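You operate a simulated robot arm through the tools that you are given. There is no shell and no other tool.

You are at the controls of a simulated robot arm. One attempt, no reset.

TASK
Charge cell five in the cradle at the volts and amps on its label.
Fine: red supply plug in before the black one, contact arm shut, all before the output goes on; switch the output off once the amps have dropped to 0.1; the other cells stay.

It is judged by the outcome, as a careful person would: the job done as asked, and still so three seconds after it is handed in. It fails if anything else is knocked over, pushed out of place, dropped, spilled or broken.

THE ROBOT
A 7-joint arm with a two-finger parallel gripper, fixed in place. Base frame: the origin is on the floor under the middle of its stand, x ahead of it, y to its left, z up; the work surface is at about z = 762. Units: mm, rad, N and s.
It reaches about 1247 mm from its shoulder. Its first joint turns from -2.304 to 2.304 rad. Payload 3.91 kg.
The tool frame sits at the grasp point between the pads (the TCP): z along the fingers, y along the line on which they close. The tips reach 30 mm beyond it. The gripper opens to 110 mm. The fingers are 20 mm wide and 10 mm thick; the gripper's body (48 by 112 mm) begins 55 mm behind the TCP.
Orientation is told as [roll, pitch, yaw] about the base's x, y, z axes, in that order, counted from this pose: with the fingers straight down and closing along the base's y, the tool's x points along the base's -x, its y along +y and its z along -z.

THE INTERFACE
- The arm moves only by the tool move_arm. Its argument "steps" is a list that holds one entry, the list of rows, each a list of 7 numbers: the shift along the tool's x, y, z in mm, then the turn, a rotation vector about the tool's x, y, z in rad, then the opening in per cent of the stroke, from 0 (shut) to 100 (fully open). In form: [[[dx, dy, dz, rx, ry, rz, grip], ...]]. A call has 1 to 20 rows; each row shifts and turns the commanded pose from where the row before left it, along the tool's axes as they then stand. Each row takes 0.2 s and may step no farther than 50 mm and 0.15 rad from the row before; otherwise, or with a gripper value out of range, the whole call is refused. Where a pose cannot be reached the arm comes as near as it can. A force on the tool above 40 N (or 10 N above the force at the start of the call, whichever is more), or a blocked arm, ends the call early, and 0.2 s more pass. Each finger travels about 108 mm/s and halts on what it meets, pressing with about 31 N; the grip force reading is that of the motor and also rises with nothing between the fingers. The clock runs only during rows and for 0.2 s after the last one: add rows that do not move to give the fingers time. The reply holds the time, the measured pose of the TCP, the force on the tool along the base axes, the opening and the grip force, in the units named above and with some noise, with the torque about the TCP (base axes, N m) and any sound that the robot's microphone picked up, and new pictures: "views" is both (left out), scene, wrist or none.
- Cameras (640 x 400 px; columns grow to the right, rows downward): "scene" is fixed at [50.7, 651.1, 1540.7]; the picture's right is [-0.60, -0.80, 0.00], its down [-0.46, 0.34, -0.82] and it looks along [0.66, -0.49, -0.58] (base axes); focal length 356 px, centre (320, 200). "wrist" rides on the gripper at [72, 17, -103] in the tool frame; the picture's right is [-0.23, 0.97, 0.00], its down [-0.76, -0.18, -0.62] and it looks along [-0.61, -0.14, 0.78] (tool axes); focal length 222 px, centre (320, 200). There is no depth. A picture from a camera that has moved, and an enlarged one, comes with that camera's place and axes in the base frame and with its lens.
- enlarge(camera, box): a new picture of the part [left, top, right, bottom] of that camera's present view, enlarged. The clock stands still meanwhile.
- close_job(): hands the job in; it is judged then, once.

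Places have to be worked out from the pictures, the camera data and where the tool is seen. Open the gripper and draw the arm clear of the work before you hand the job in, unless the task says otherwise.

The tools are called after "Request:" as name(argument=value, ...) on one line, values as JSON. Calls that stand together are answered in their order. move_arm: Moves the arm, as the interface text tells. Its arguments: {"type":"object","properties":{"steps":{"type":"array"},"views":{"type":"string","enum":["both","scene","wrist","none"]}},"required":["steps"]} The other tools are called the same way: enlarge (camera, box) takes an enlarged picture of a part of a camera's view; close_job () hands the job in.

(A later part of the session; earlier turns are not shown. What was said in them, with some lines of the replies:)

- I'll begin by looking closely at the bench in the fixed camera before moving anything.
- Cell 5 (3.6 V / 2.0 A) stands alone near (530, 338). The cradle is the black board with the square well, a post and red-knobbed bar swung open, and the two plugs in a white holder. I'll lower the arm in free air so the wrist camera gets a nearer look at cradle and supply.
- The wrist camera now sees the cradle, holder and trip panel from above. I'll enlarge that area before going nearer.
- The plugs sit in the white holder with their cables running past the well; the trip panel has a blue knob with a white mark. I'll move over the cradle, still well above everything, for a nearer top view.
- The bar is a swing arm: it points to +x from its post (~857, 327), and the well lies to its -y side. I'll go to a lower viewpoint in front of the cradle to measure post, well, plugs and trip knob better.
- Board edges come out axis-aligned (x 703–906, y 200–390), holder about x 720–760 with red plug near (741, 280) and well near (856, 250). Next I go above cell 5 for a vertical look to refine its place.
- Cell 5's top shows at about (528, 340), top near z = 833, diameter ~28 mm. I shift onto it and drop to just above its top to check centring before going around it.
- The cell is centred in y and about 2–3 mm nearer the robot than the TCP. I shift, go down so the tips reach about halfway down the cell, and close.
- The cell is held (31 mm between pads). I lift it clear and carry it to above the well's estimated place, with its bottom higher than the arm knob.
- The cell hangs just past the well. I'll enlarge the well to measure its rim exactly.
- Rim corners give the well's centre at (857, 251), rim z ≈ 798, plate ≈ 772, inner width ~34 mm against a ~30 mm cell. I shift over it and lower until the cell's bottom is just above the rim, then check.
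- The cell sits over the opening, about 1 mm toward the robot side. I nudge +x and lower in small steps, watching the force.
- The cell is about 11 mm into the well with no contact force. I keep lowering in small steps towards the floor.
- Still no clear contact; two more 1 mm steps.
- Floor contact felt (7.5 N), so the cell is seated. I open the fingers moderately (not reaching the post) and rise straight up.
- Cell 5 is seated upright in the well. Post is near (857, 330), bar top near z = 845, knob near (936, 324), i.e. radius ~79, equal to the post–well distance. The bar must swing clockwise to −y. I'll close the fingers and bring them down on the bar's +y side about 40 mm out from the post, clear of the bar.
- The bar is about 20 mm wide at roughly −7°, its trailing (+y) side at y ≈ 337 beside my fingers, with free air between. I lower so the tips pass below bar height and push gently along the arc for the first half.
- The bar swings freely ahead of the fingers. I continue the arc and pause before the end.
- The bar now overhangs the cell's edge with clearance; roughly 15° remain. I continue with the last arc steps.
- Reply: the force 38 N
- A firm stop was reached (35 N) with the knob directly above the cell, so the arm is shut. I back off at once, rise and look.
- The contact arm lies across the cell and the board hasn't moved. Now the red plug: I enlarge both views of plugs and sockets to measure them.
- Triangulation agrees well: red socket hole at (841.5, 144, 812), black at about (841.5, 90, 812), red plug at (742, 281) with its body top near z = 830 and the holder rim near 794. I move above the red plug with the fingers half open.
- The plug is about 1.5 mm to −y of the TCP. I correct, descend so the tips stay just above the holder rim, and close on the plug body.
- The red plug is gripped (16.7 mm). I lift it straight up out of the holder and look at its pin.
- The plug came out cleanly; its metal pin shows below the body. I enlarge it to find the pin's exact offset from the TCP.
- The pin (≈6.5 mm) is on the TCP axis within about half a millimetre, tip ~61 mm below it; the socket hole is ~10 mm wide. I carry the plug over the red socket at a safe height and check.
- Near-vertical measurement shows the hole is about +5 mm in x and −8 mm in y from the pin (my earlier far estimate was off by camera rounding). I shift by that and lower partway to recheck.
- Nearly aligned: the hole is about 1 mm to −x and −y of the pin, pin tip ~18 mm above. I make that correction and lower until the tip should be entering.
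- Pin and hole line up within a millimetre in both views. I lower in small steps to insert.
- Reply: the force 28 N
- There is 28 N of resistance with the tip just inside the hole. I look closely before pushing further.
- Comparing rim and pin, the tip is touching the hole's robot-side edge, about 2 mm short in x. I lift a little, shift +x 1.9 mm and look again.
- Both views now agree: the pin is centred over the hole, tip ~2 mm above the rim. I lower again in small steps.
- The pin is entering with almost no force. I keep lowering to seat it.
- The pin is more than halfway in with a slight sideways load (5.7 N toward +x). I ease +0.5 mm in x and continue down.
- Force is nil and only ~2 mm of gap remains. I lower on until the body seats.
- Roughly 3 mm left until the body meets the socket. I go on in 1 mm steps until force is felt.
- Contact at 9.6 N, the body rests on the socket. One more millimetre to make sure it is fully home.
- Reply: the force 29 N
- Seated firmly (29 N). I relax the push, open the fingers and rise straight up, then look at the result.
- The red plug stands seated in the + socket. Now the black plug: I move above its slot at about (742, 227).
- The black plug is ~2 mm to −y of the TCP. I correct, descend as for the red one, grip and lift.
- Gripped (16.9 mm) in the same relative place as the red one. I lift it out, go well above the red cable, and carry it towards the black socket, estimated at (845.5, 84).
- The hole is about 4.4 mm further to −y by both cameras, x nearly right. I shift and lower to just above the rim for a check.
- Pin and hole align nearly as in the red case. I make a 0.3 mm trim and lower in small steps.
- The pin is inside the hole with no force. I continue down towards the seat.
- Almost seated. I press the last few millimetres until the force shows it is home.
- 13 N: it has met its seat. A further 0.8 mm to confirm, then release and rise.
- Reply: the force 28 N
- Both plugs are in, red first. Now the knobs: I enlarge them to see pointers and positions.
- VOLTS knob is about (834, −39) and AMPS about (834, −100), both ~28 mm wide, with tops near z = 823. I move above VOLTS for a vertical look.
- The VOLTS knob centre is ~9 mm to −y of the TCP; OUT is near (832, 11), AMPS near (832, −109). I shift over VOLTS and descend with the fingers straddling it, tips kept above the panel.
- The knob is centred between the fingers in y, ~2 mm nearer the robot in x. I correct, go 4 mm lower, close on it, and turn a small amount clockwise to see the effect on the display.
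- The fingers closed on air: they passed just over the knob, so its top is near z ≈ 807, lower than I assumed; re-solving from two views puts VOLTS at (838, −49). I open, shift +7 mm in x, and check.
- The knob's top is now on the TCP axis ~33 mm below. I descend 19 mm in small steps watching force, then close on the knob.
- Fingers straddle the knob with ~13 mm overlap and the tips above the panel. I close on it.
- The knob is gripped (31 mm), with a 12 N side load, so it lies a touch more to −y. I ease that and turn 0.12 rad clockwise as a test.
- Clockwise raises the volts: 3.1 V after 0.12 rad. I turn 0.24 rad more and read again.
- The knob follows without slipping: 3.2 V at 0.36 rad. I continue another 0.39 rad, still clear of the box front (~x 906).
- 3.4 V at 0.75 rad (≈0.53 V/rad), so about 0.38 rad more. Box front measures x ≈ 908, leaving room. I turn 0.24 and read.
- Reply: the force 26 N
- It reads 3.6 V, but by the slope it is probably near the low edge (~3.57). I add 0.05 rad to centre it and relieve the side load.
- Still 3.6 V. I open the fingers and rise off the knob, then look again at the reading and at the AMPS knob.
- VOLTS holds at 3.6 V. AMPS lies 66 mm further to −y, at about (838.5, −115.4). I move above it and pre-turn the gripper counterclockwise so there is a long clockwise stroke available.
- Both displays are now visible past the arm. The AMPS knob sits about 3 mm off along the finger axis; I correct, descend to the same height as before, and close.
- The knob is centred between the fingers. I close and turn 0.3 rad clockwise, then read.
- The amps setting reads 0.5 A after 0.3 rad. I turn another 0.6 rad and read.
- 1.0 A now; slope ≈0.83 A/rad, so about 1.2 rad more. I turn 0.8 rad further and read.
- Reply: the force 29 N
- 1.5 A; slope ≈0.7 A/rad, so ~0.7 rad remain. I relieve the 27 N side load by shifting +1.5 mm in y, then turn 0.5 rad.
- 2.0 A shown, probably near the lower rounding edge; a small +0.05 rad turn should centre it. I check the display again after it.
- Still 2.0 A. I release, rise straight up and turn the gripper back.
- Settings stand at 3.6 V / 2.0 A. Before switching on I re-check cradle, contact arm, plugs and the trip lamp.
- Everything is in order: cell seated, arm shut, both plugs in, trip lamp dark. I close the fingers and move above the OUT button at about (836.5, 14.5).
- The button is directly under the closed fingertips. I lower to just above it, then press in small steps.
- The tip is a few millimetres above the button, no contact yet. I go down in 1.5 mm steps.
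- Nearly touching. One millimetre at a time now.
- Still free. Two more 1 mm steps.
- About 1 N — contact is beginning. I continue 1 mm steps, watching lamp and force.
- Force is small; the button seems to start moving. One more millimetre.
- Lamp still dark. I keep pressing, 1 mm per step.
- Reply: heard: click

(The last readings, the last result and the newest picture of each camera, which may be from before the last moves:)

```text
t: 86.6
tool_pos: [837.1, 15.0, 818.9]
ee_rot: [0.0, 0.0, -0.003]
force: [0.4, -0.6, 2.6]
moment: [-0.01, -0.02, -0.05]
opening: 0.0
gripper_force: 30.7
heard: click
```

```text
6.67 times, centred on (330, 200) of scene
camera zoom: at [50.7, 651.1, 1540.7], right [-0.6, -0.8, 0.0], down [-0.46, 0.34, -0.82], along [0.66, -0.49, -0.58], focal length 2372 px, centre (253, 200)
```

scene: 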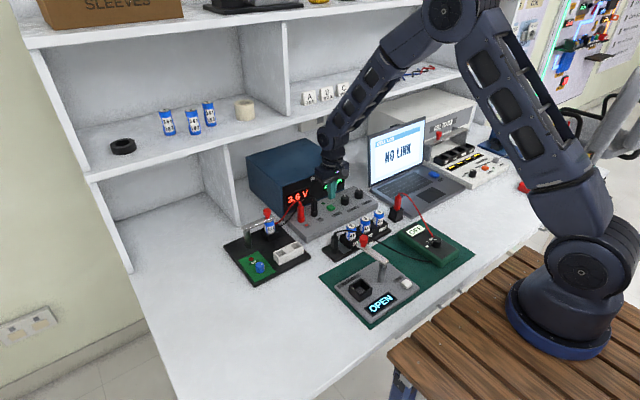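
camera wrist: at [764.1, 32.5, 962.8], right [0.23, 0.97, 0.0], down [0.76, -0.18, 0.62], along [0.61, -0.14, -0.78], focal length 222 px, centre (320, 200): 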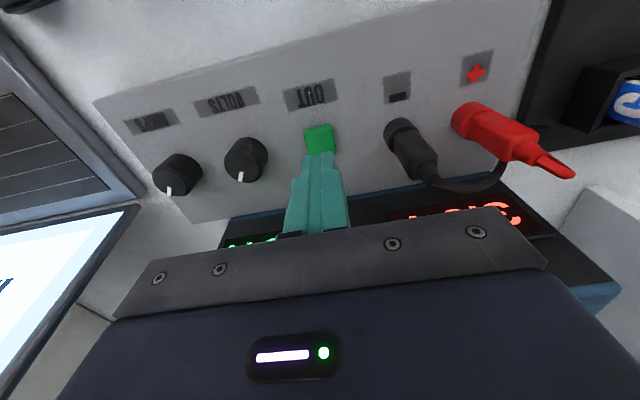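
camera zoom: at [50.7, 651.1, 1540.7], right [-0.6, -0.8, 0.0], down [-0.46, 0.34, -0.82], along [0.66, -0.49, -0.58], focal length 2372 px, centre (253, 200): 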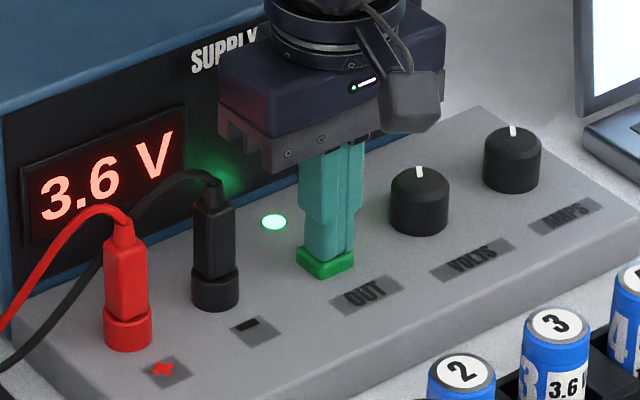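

Click heard and the lamp lit: output is on. I lift off the button and step back towards the robot so the amps display can be seen.

Request:
move_arm(steps=[[[0, 0, -15, 0, 0, 0, 0], [40, 0, -25, 0, 0, 0, 0], [45, 0, -10, 0, 0, 0, 0]]])

Request:
enlarge(camera="scene", box=[280, 150, 390, 230])

Request:
enlarge(camera="scene", box=[220, 190, 320, 290])

```text
t: 87.4
tool_pos: [751.4, 14.9, 867.6]
ee_rot: [0.0, 0.0, -0.001]
force: [0.6, 0.4, -0.7]
moment: [-0.01, 0.02, -0.01]
opening: 0.0
gripper_force: 31.0
camera wrist: at [679.1, 32.0, 971.3], right [0.23, 0.97, 0.0], down [0.76, -0.18, 0.62], along [0.61, -0.14, -0.78], focal length 222 px, centre (320, 200)
```

scene: 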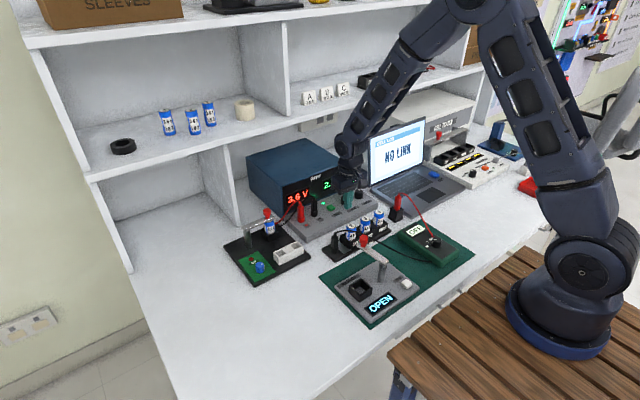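
wrist: 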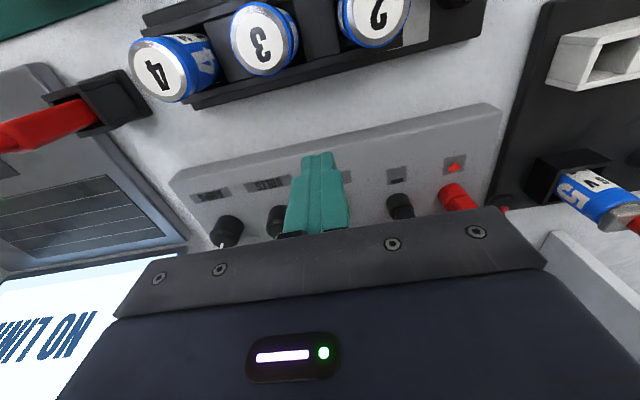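

```text
5.00 times, centred on (335, 190) of scene
camera zoom: at [50.7, 651.1, 1540.7], right [-0.6, -0.8, 0.0], down [-0.46, 0.34, -0.82], along [0.66, -0.49, -0.58], focal length 1779 px, centre (245, 250)
```

zoom: 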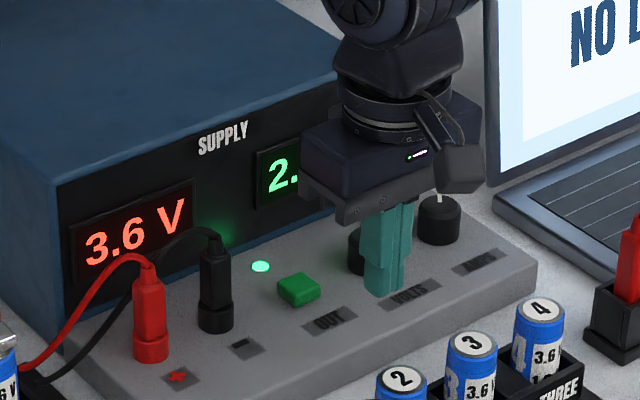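

```text
4.00 times, centred on (270, 240) of scene
camera zoom: at [50.7, 651.1, 1540.7], right [-0.6, -0.8, 0.0], down [-0.46, 0.34, -0.82], along [0.66, -0.49, -0.58], focal length 1423 px, centre (520, 40)
```

zoom: 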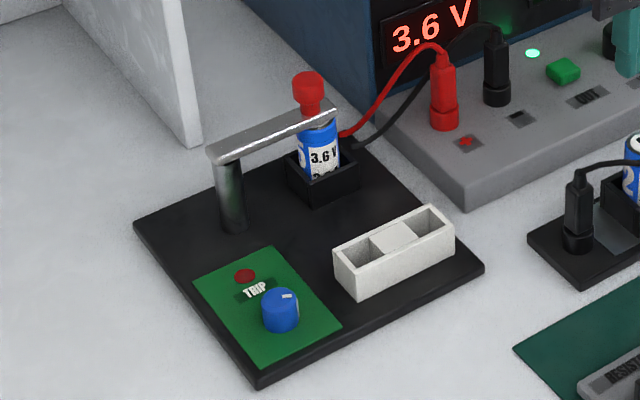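

Output is on and charging at "2.x" A with no trip. I shift sideways so the whole amps display is visible.

Request:
move_arm(steps=[[[0, -40, -10, 0, 0, 0, 0]]], views="none")

Request:
enlarge(camera="scene", box=[280, 150, 390, 230])

```text
t: 87.8
tool_pos: [751.0, -24.7, 879.2]
ee_rot: [0.001, 0.001, 0.0]
force: [0.0, 0.0, 1.0]
moment: [-0.01, -0.02, -0.03]
opening: 0.1
gripper_force: 31.0
```

```text
5.00 times, centred on (335, 190) of scene
camera zoom: at [50.7, 651.1, 1540.7], right [-0.6, -0.8, 0.0], down [-0.46, 0.34, -0.82], along [0.66, -0.49, -0.58], focal length 1779 px, centre (245, 250)
```

zoom: 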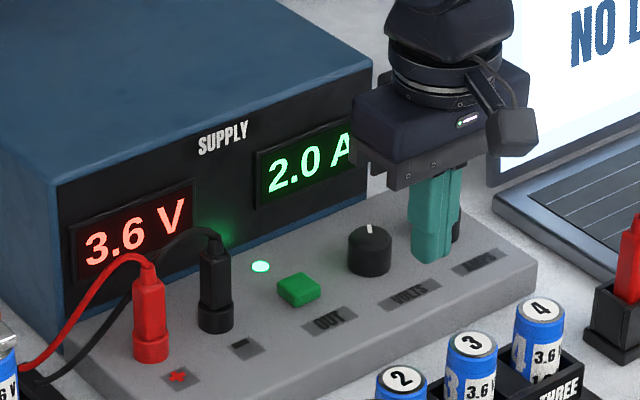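

2.0 A flowing. I wait in short spells and watch the amps fall.

Request:
move_arm(steps=[[[0, 0, 0, 0, 0, 0, 0], [0, 0, 0, 0, 0, 0, 0], [0, 0, 0, 0, 0, 0, 0], [0, 0, 0, 0, 0, 0, 0]]], views="none")

Request:
enlarge(camera="scene", box=[280, 150, 390, 230])

```text
t: 88.8
tool_pos: [751.8, -25.6, 878.9]
ee_rot: [-0.001, 0.001, -0.003]
force: [-0.5, 0.2, -1.0]
moment: [-0.01, 0.05, -0.01]
opening: 0.3
gripper_force: 30.7
```

```text
5.00 times, centred on (335, 190) of scene
camera zoom: at [50.7, 651.1, 1540.7], right [-0.6, -0.8, 0.0], down [-0.46, 0.34, -0.82], along [0.66, -0.49, -0.58], focal length 1779 px, centre (245, 250)
```

zoom: 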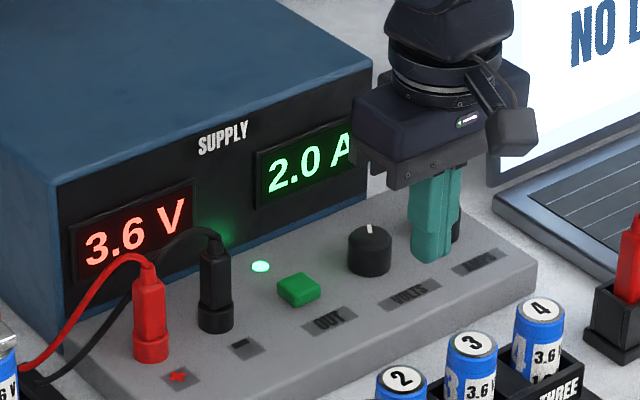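

Still constant-current at 2.0 A. I wait 2 s more.

Request:
move_arm(steps=[[[0, 0, 0, 0, 0, 0, 0], [0, 0, 0, 0, 0, 0, 0], [0, 0, 0, 0, 0, 0, 0], [0, 0, 0, 0, 0, 0, 0], [0, 0, 0, 0, 0, 0, 0], [0, 0, 0, 0, 0, 0, 0], [0, 0, 0, 0, 0, 0, 0], [0, 0, 0, 0, 0, 0, 0], [0, 0, 0, 0, 0, 0, 0]]], views="none")

Request:
enlarge(camera="scene", box=[280, 150, 390, 230])

```text
t: 90.8
tool_pos: [751.5, -24.8, 879.1]
ee_rot: [-0.001, -0.002, -0.002]
force: [-0.7, -0.2, 0.7]
moment: [0.01, 0.0, -0.03]
opening: 0.0
gripper_force: 31.6
```

```text
5.00 times, centred on (335, 190) of scene
camera zoom: at [50.7, 651.1, 1540.7], right [-0.6, -0.8, 0.0], down [-0.46, 0.34, -0.82], along [0.66, -0.49, -0.58], focal length 1779 px, centre (245, 250)
```

zoom: 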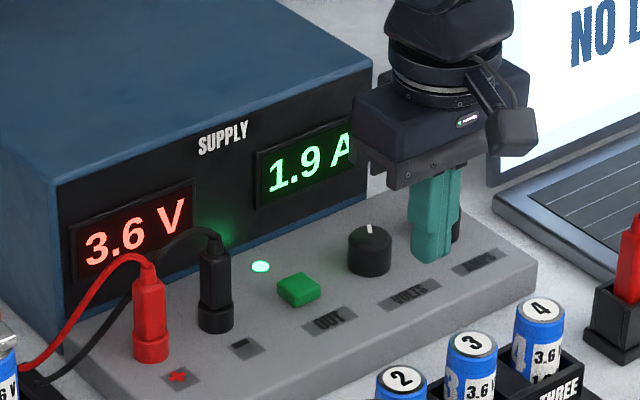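

Now 1.9 A: it has begun to taper. Another 2 s.

Request:
move_arm(steps=[[[0, 0, 0, 0, 0, 0, 0], [0, 0, 0, 0, 0, 0, 0], [0, 0, 0, 0, 0, 0, 0], [0, 0, 0, 0, 0, 0, 0], [0, 0, 0, 0, 0, 0, 0], [0, 0, 0, 0, 0, 0, 0], [0, 0, 0, 0, 0, 0, 0], [0, 0, 0, 0, 0, 0, 0], [0, 0, 0, 0, 0, 0, 0]]], views="none")

Request:
enlarge(camera="scene", box=[280, 150, 390, 230])

```text
t: 92.8
tool_pos: [751.0, -24.8, 879.4]
ee_rot: [-0.001, 0.001, 0.0]
force: [0.1, 0.6, 1.0]
moment: [0.01, 0.02, -0.02]
opening: 0.0
gripper_force: 30.8
```

```text
5.00 times, centred on (335, 190) of scene
camera zoom: at [50.7, 651.1, 1540.7], right [-0.6, -0.8, 0.0], down [-0.46, 0.34, -0.82], along [0.66, -0.49, -0.58], focal length 1779 px, centre (245, 250)
```

zoom: 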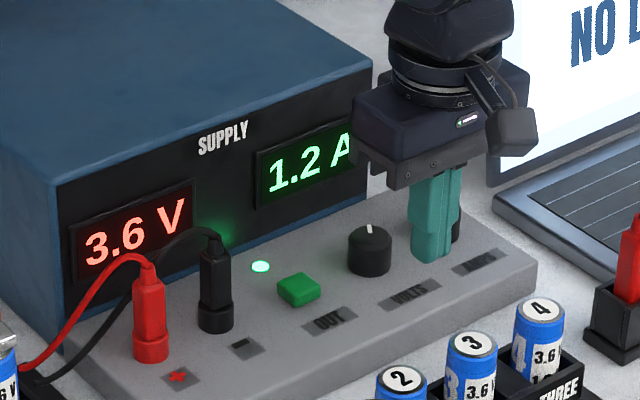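

1.2 A: decay time constant ≈4.4 s, so 0.1 A should come about 10–11 s from now. I wait 4 s and check the estimate.

Request:
move_arm(steps=[[[0, 0, 0, 0, 0, 0, 0], [0, 0, 0, 0, 0, 0, 0], [0, 0, 0, 0, 0, 0, 0], [0, 0, 0, 0, 0, 0, 0], [0, 0, 0, 0, 0, 0, 0], [0, 0, 0, 0, 0, 0, 0], [0, 0, 0, 0, 0, 0, 0], [0, 0, 0, 0, 0, 0, 0], [0, 0, 0, 0, 0, 0, 0], [0, 0, 0, 0, 0, 0, 0], [0, 0, 0, 0, 0, 0, 0], [0, 0, 0, 0, 0, 0, 0], [0, 0, 0, 0, 0, 0, 0], [0, 0, 0, 0, 0, 0, 0], [0, 0, 0, 0, 0, 0, 0], [0, 0, 0, 0, 0, 0, 0], [0, 0, 0, 0, 0, 0, 0], [0, 0, 0, 0, 0, 0, 0], [0, 0, 0, 0, 0, 0, 0]]], views="none")

Request:
enlarge(camera="scene", box=[280, 150, 390, 230])

```text
t: 96.8
tool_pos: [750.6, -25.3, 878.9]
ee_rot: [0.001, 0.0, -0.001]
force: [0.0, 0.0, 0.1]
moment: [0.0, -0.01, -0.01]
opening: 0.0
gripper_force: 31.0
```

```text
5.00 times, centred on (335, 190) of scene
camera zoom: at [50.7, 651.1, 1540.7], right [-0.6, -0.8, 0.0], down [-0.46, 0.34, -0.82], along [0.66, -0.49, -0.58], focal length 1779 px, centre (245, 250)
```

zoom: 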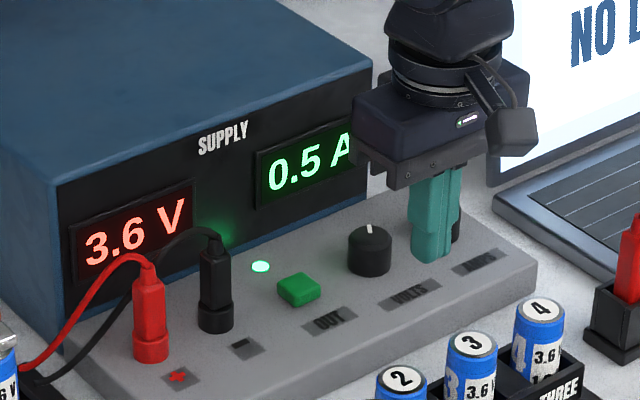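

0.5 A. About 5–6 s more until 0.1. I wait 4.6 s and look.

Request:
move_arm(steps=[[[0, 0, 0, 0, 0, 0, 0], [0, 0, 0, 0, 0, 0, 0], [0, 0, 0, 0, 0, 0, 0], [0, 0, 0, 0, 0, 0, 0], [0, 0, 0, 0, 0, 0, 0], [0, 0, 0, 0, 0, 0, 0], [0, 0, 0, 0, 0, 0, 0], [0, 0, 0, 0, 0, 0, 0], [0, 0, 0, 0, 0, 0, 0], [0, 0, 0, 0, 0, 0, 0], [0, 0, 0, 0, 0, 0, 0], [0, 0, 0, 0, 0, 0, 0], [0, 0, 0, 0, 0, 0, 0], [0, 0, 0, 0, 0, 0, 0], [0, 0, 0, 0, 0, 0, 0], [0, 0, 0, 0, 0, 0, 0], [0, 0, 0, 0, 0, 0, 0], [0, 0, 0, 0, 0, 0, 0], [0, 0, 0, 0, 0, 0, 0], [0, 0, 0, 0, 0, 0, 0]]], views="none")

Request:
enlarge(camera="scene", box=[280, 150, 390, 230])

```text
t: 101.0
tool_pos: [749.6, -25.5, 879.3]
ee_rot: [0.0, 0.001, -0.002]
force: [0.0, 0.0, 0.3]
moment: [-0.01, 0.0, 0.01]
opening: 0.1
gripper_force: 31.0
```

```text
5.00 times, centred on (335, 190) of scene
camera zoom: at [50.7, 651.1, 1540.7], right [-0.6, -0.8, 0.0], down [-0.46, 0.34, -0.82], along [0.66, -0.49, -0.58], focal length 1779 px, centre (245, 250)
```

zoom: 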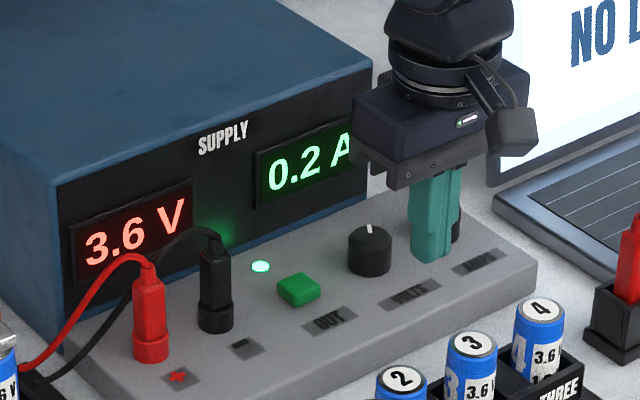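

0.2 A. I wait 1.4 s more.

Request:
move_arm(steps=[[[0, 0, 0, 0, 0, 0, 0], [0, 0, 0, 0, 0, 0, 0], [0, 0, 0, 0, 0, 0, 0], [0, 0, 0, 0, 0, 0, 0], [0, 0, 0, 0, 0, 0, 0], [0, 0, 0, 0, 0, 0, 0]]], views="none")

Request:
enlarge(camera="scene", box=[280, 150, 390, 230])

```text
t: 102.4
tool_pos: [751.7, -24.3, 879.7]
ee_rot: [-0.001, 0.0, -0.001]
force: [-0.3, -0.2, 0.1]
moment: [-0.01, 0.0, 0.02]
opening: 0.0
gripper_force: 31.1
```

```text
5.00 times, centred on (335, 190) of scene
camera zoom: at [50.7, 651.1, 1540.7], right [-0.6, -0.8, 0.0], down [-0.46, 0.34, -0.82], along [0.66, -0.49, -0.58], focal length 1779 px, centre (245, 250)
```

zoom: 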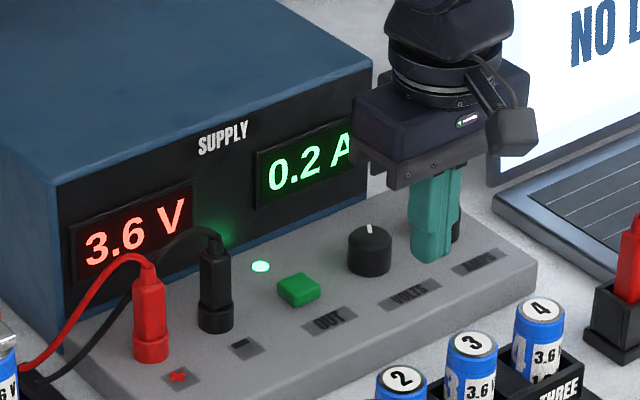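

Still 0.2 A. Another 0.6 s.

Request:
move_arm(steps=[[[0, 0, 0, 0, 0, 0, 0], [0, 0, 0, 0, 0, 0, 0]]], views="none")

Request:
enlarge(camera="scene", box=[280, 150, 390, 230])

```text
t: 103.0
tool_pos: [750.7, -25.4, 879.0]
ee_rot: [0.001, 0.001, -0.001]
force: [-0.2, 0.0, 0.2]
moment: [-0.03, -0.02, 0.01]
opening: 0.2
gripper_force: 31.4
```

```text
5.00 times, centred on (335, 190) of scene
camera zoom: at [50.7, 651.1, 1540.7], right [-0.6, -0.8, 0.0], down [-0.46, 0.34, -0.82], along [0.66, -0.49, -0.58], focal length 1779 px, centre (245, 250)
```

zoom: 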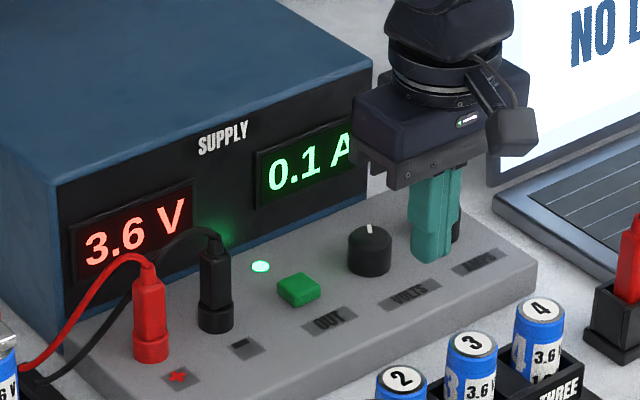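

0.1 A is displayed. I return along the same commanded path to the button and press it once.

Request:
move_arm(steps=[[[-42.5, 20, 0, 0, 0, 0, 0], [-42.5, 20, 0, 0, 0, 0, 0], [0, 0, 30, 0, 0, 0, 0], [0, 0, 14, 0, 0, 0, 0], [0, 0, 6, 0, 0, 0, 0], [0, 0, 4, 0, 0, 0, 0], [0, 0, 3, 0, 0, 0, 0], [0, 0, 2, 0, 0, 0, 0], [0, 0, 1, 0, 0, 0, 0]]], views="none")

Request:
enlarge(camera="scene", box=[290, 170, 370, 230])

```text
t: 105.0
tool_pos: [836.3, 14.9, 820.1]
ee_rot: [-0.001, -0.001, -0.002]
force: [-0.4, 0.5, 2.6]
moment: [0.0, 0.03, 0.0]
opening: 0.1
gripper_force: 30.7
heard: click
```

```text
6.67 times, centred on (330, 200) of scene
camera zoom: at [50.7, 651.1, 1540.7], right [-0.6, -0.8, 0.0], down [-0.46, 0.34, -0.82], along [0.66, -0.49, -0.58], focal length 2372 px, centre (253, 200)
```

zoom: 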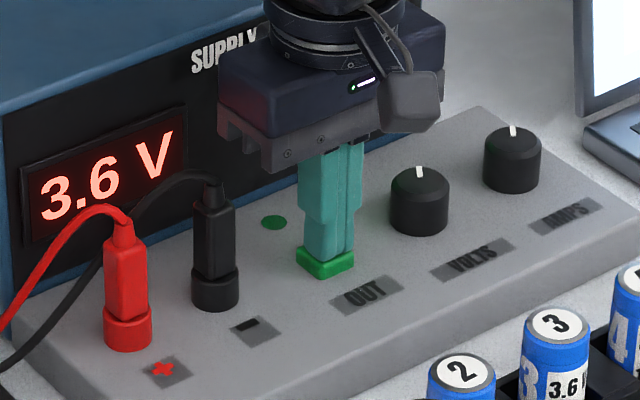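

Click heard and the lamp is dark: output off. I lift straight off, retreat to free air above the bench, and open the gripper.

Request:
move_arm(steps=[[[0, 0, -15, 0, 0, 0, 0], [0, 0, -30, 0, 0, 0, 0], [0, 0, -45, 0, 0, 0, 0], [20, 0, -45, 0, 0, 0, 0], [40, 0, -30, 0, 0, 0, 0], [45, 0, -20, 0, 0, 0, 0], [45, 0, -20, 0, 0, 0, 50], [45, 0, 0, 0, 0, 0, 100], [0, 0, 0, 0, 0, 0, 100], [0, 0, 0, 0, 0, 0, 100]]])

Request:
enlarge(camera="scene", box=[270, 150, 390, 250])

Request:
enlarge(camera="scene", box=[220, 190, 320, 290])

```text
t: 107.2
tool_pos: [642.2, 15.6, 1021.1]
ee_rot: [0.001, 0.0, -0.003]
force: [-0.1, -1.1, 0.7]
moment: [0.0, -0.02, 0.0]
opening: 109.9
gripper_force: 0.0
camera wrist: at [569.3, 33.6, 1126.1], right [0.23, 0.97, 0.0], down [0.76, -0.18, 0.62], along [0.61, -0.14, -0.78], focal length 222 px, centre (320, 200)
```

scene: 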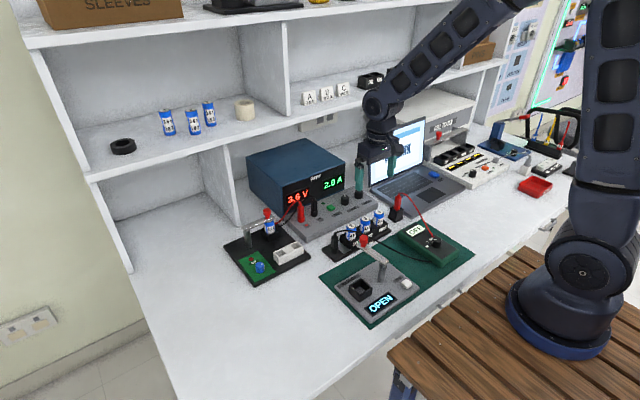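
wrist: 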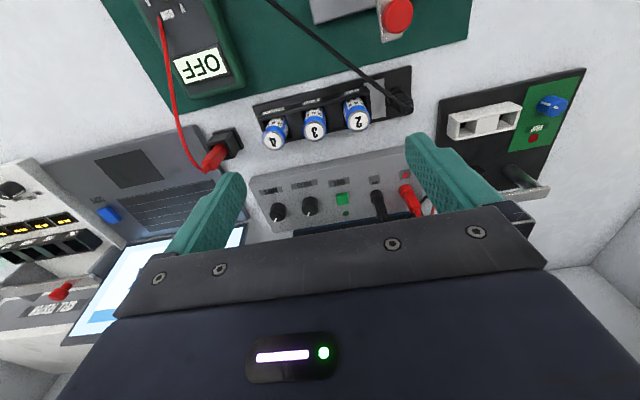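

```text
4.00 times, centred on (330, 200) of scene
camera zoom: at [50.7, 651.1, 1540.7], right [-0.6, -0.8, 0.0], down [-0.46, 0.34, -0.82], along [0.66, -0.49, -0.58], focal length 1423 px, centre (280, 200)
```

zoom: 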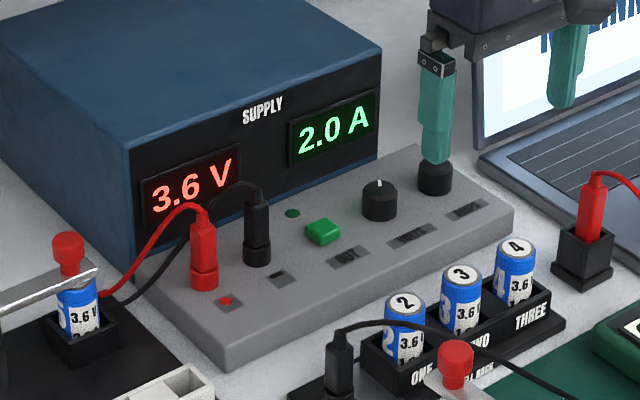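

```text
4.00 times, centred on (270, 240) of scene
camera zoom: at [50.7, 651.1, 1540.7], right [-0.6, -0.8, 0.0], down [-0.46, 0.34, -0.82], along [0.66, -0.49, -0.58], focal length 1423 px, centre (520, 40)
```

zoom: 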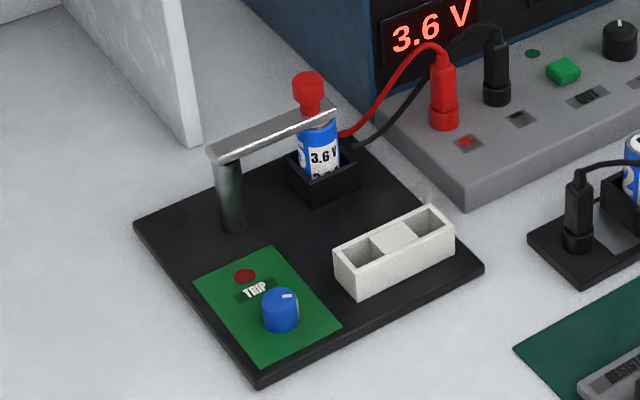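

The output lamp is dark, the supply shows its 3.6 V / 2.0 A settings, and the trip lamp never lit. Cell 5 sits charged under the shut arm and everything else is where it was. The gripper is open and clear, so I hand the job in.

Request:
close_job()

```text
The job is handed in.
```

Cell five was charged in the cradle at 3.6 V and 2.0 A, and the job is handed in. I haven't seen a verdict on it.

- **Order:** I seated the cell, shut the contact arm, then put in the red plug and after it the black one. The output went on only after all of that.
- **Settings:** The supply showed 3.6 V and 2.0 A before and after the charge.
- **Charge:** The current held at 2.0 A, then fell over about 15 seconds. I pressed the output off about two seconds after the display first showed 0.1 A. The lamp went dark and the trip lamp never lit.
- **First try at the red socket:** The pin caught the edge of the socket hole at about 28 N. I lifted, moved it 2 mm and seated it cleanly.
- **Everything else:** The other cells looked unmoved in the last pictures. The gripper is open and clear of the bench.
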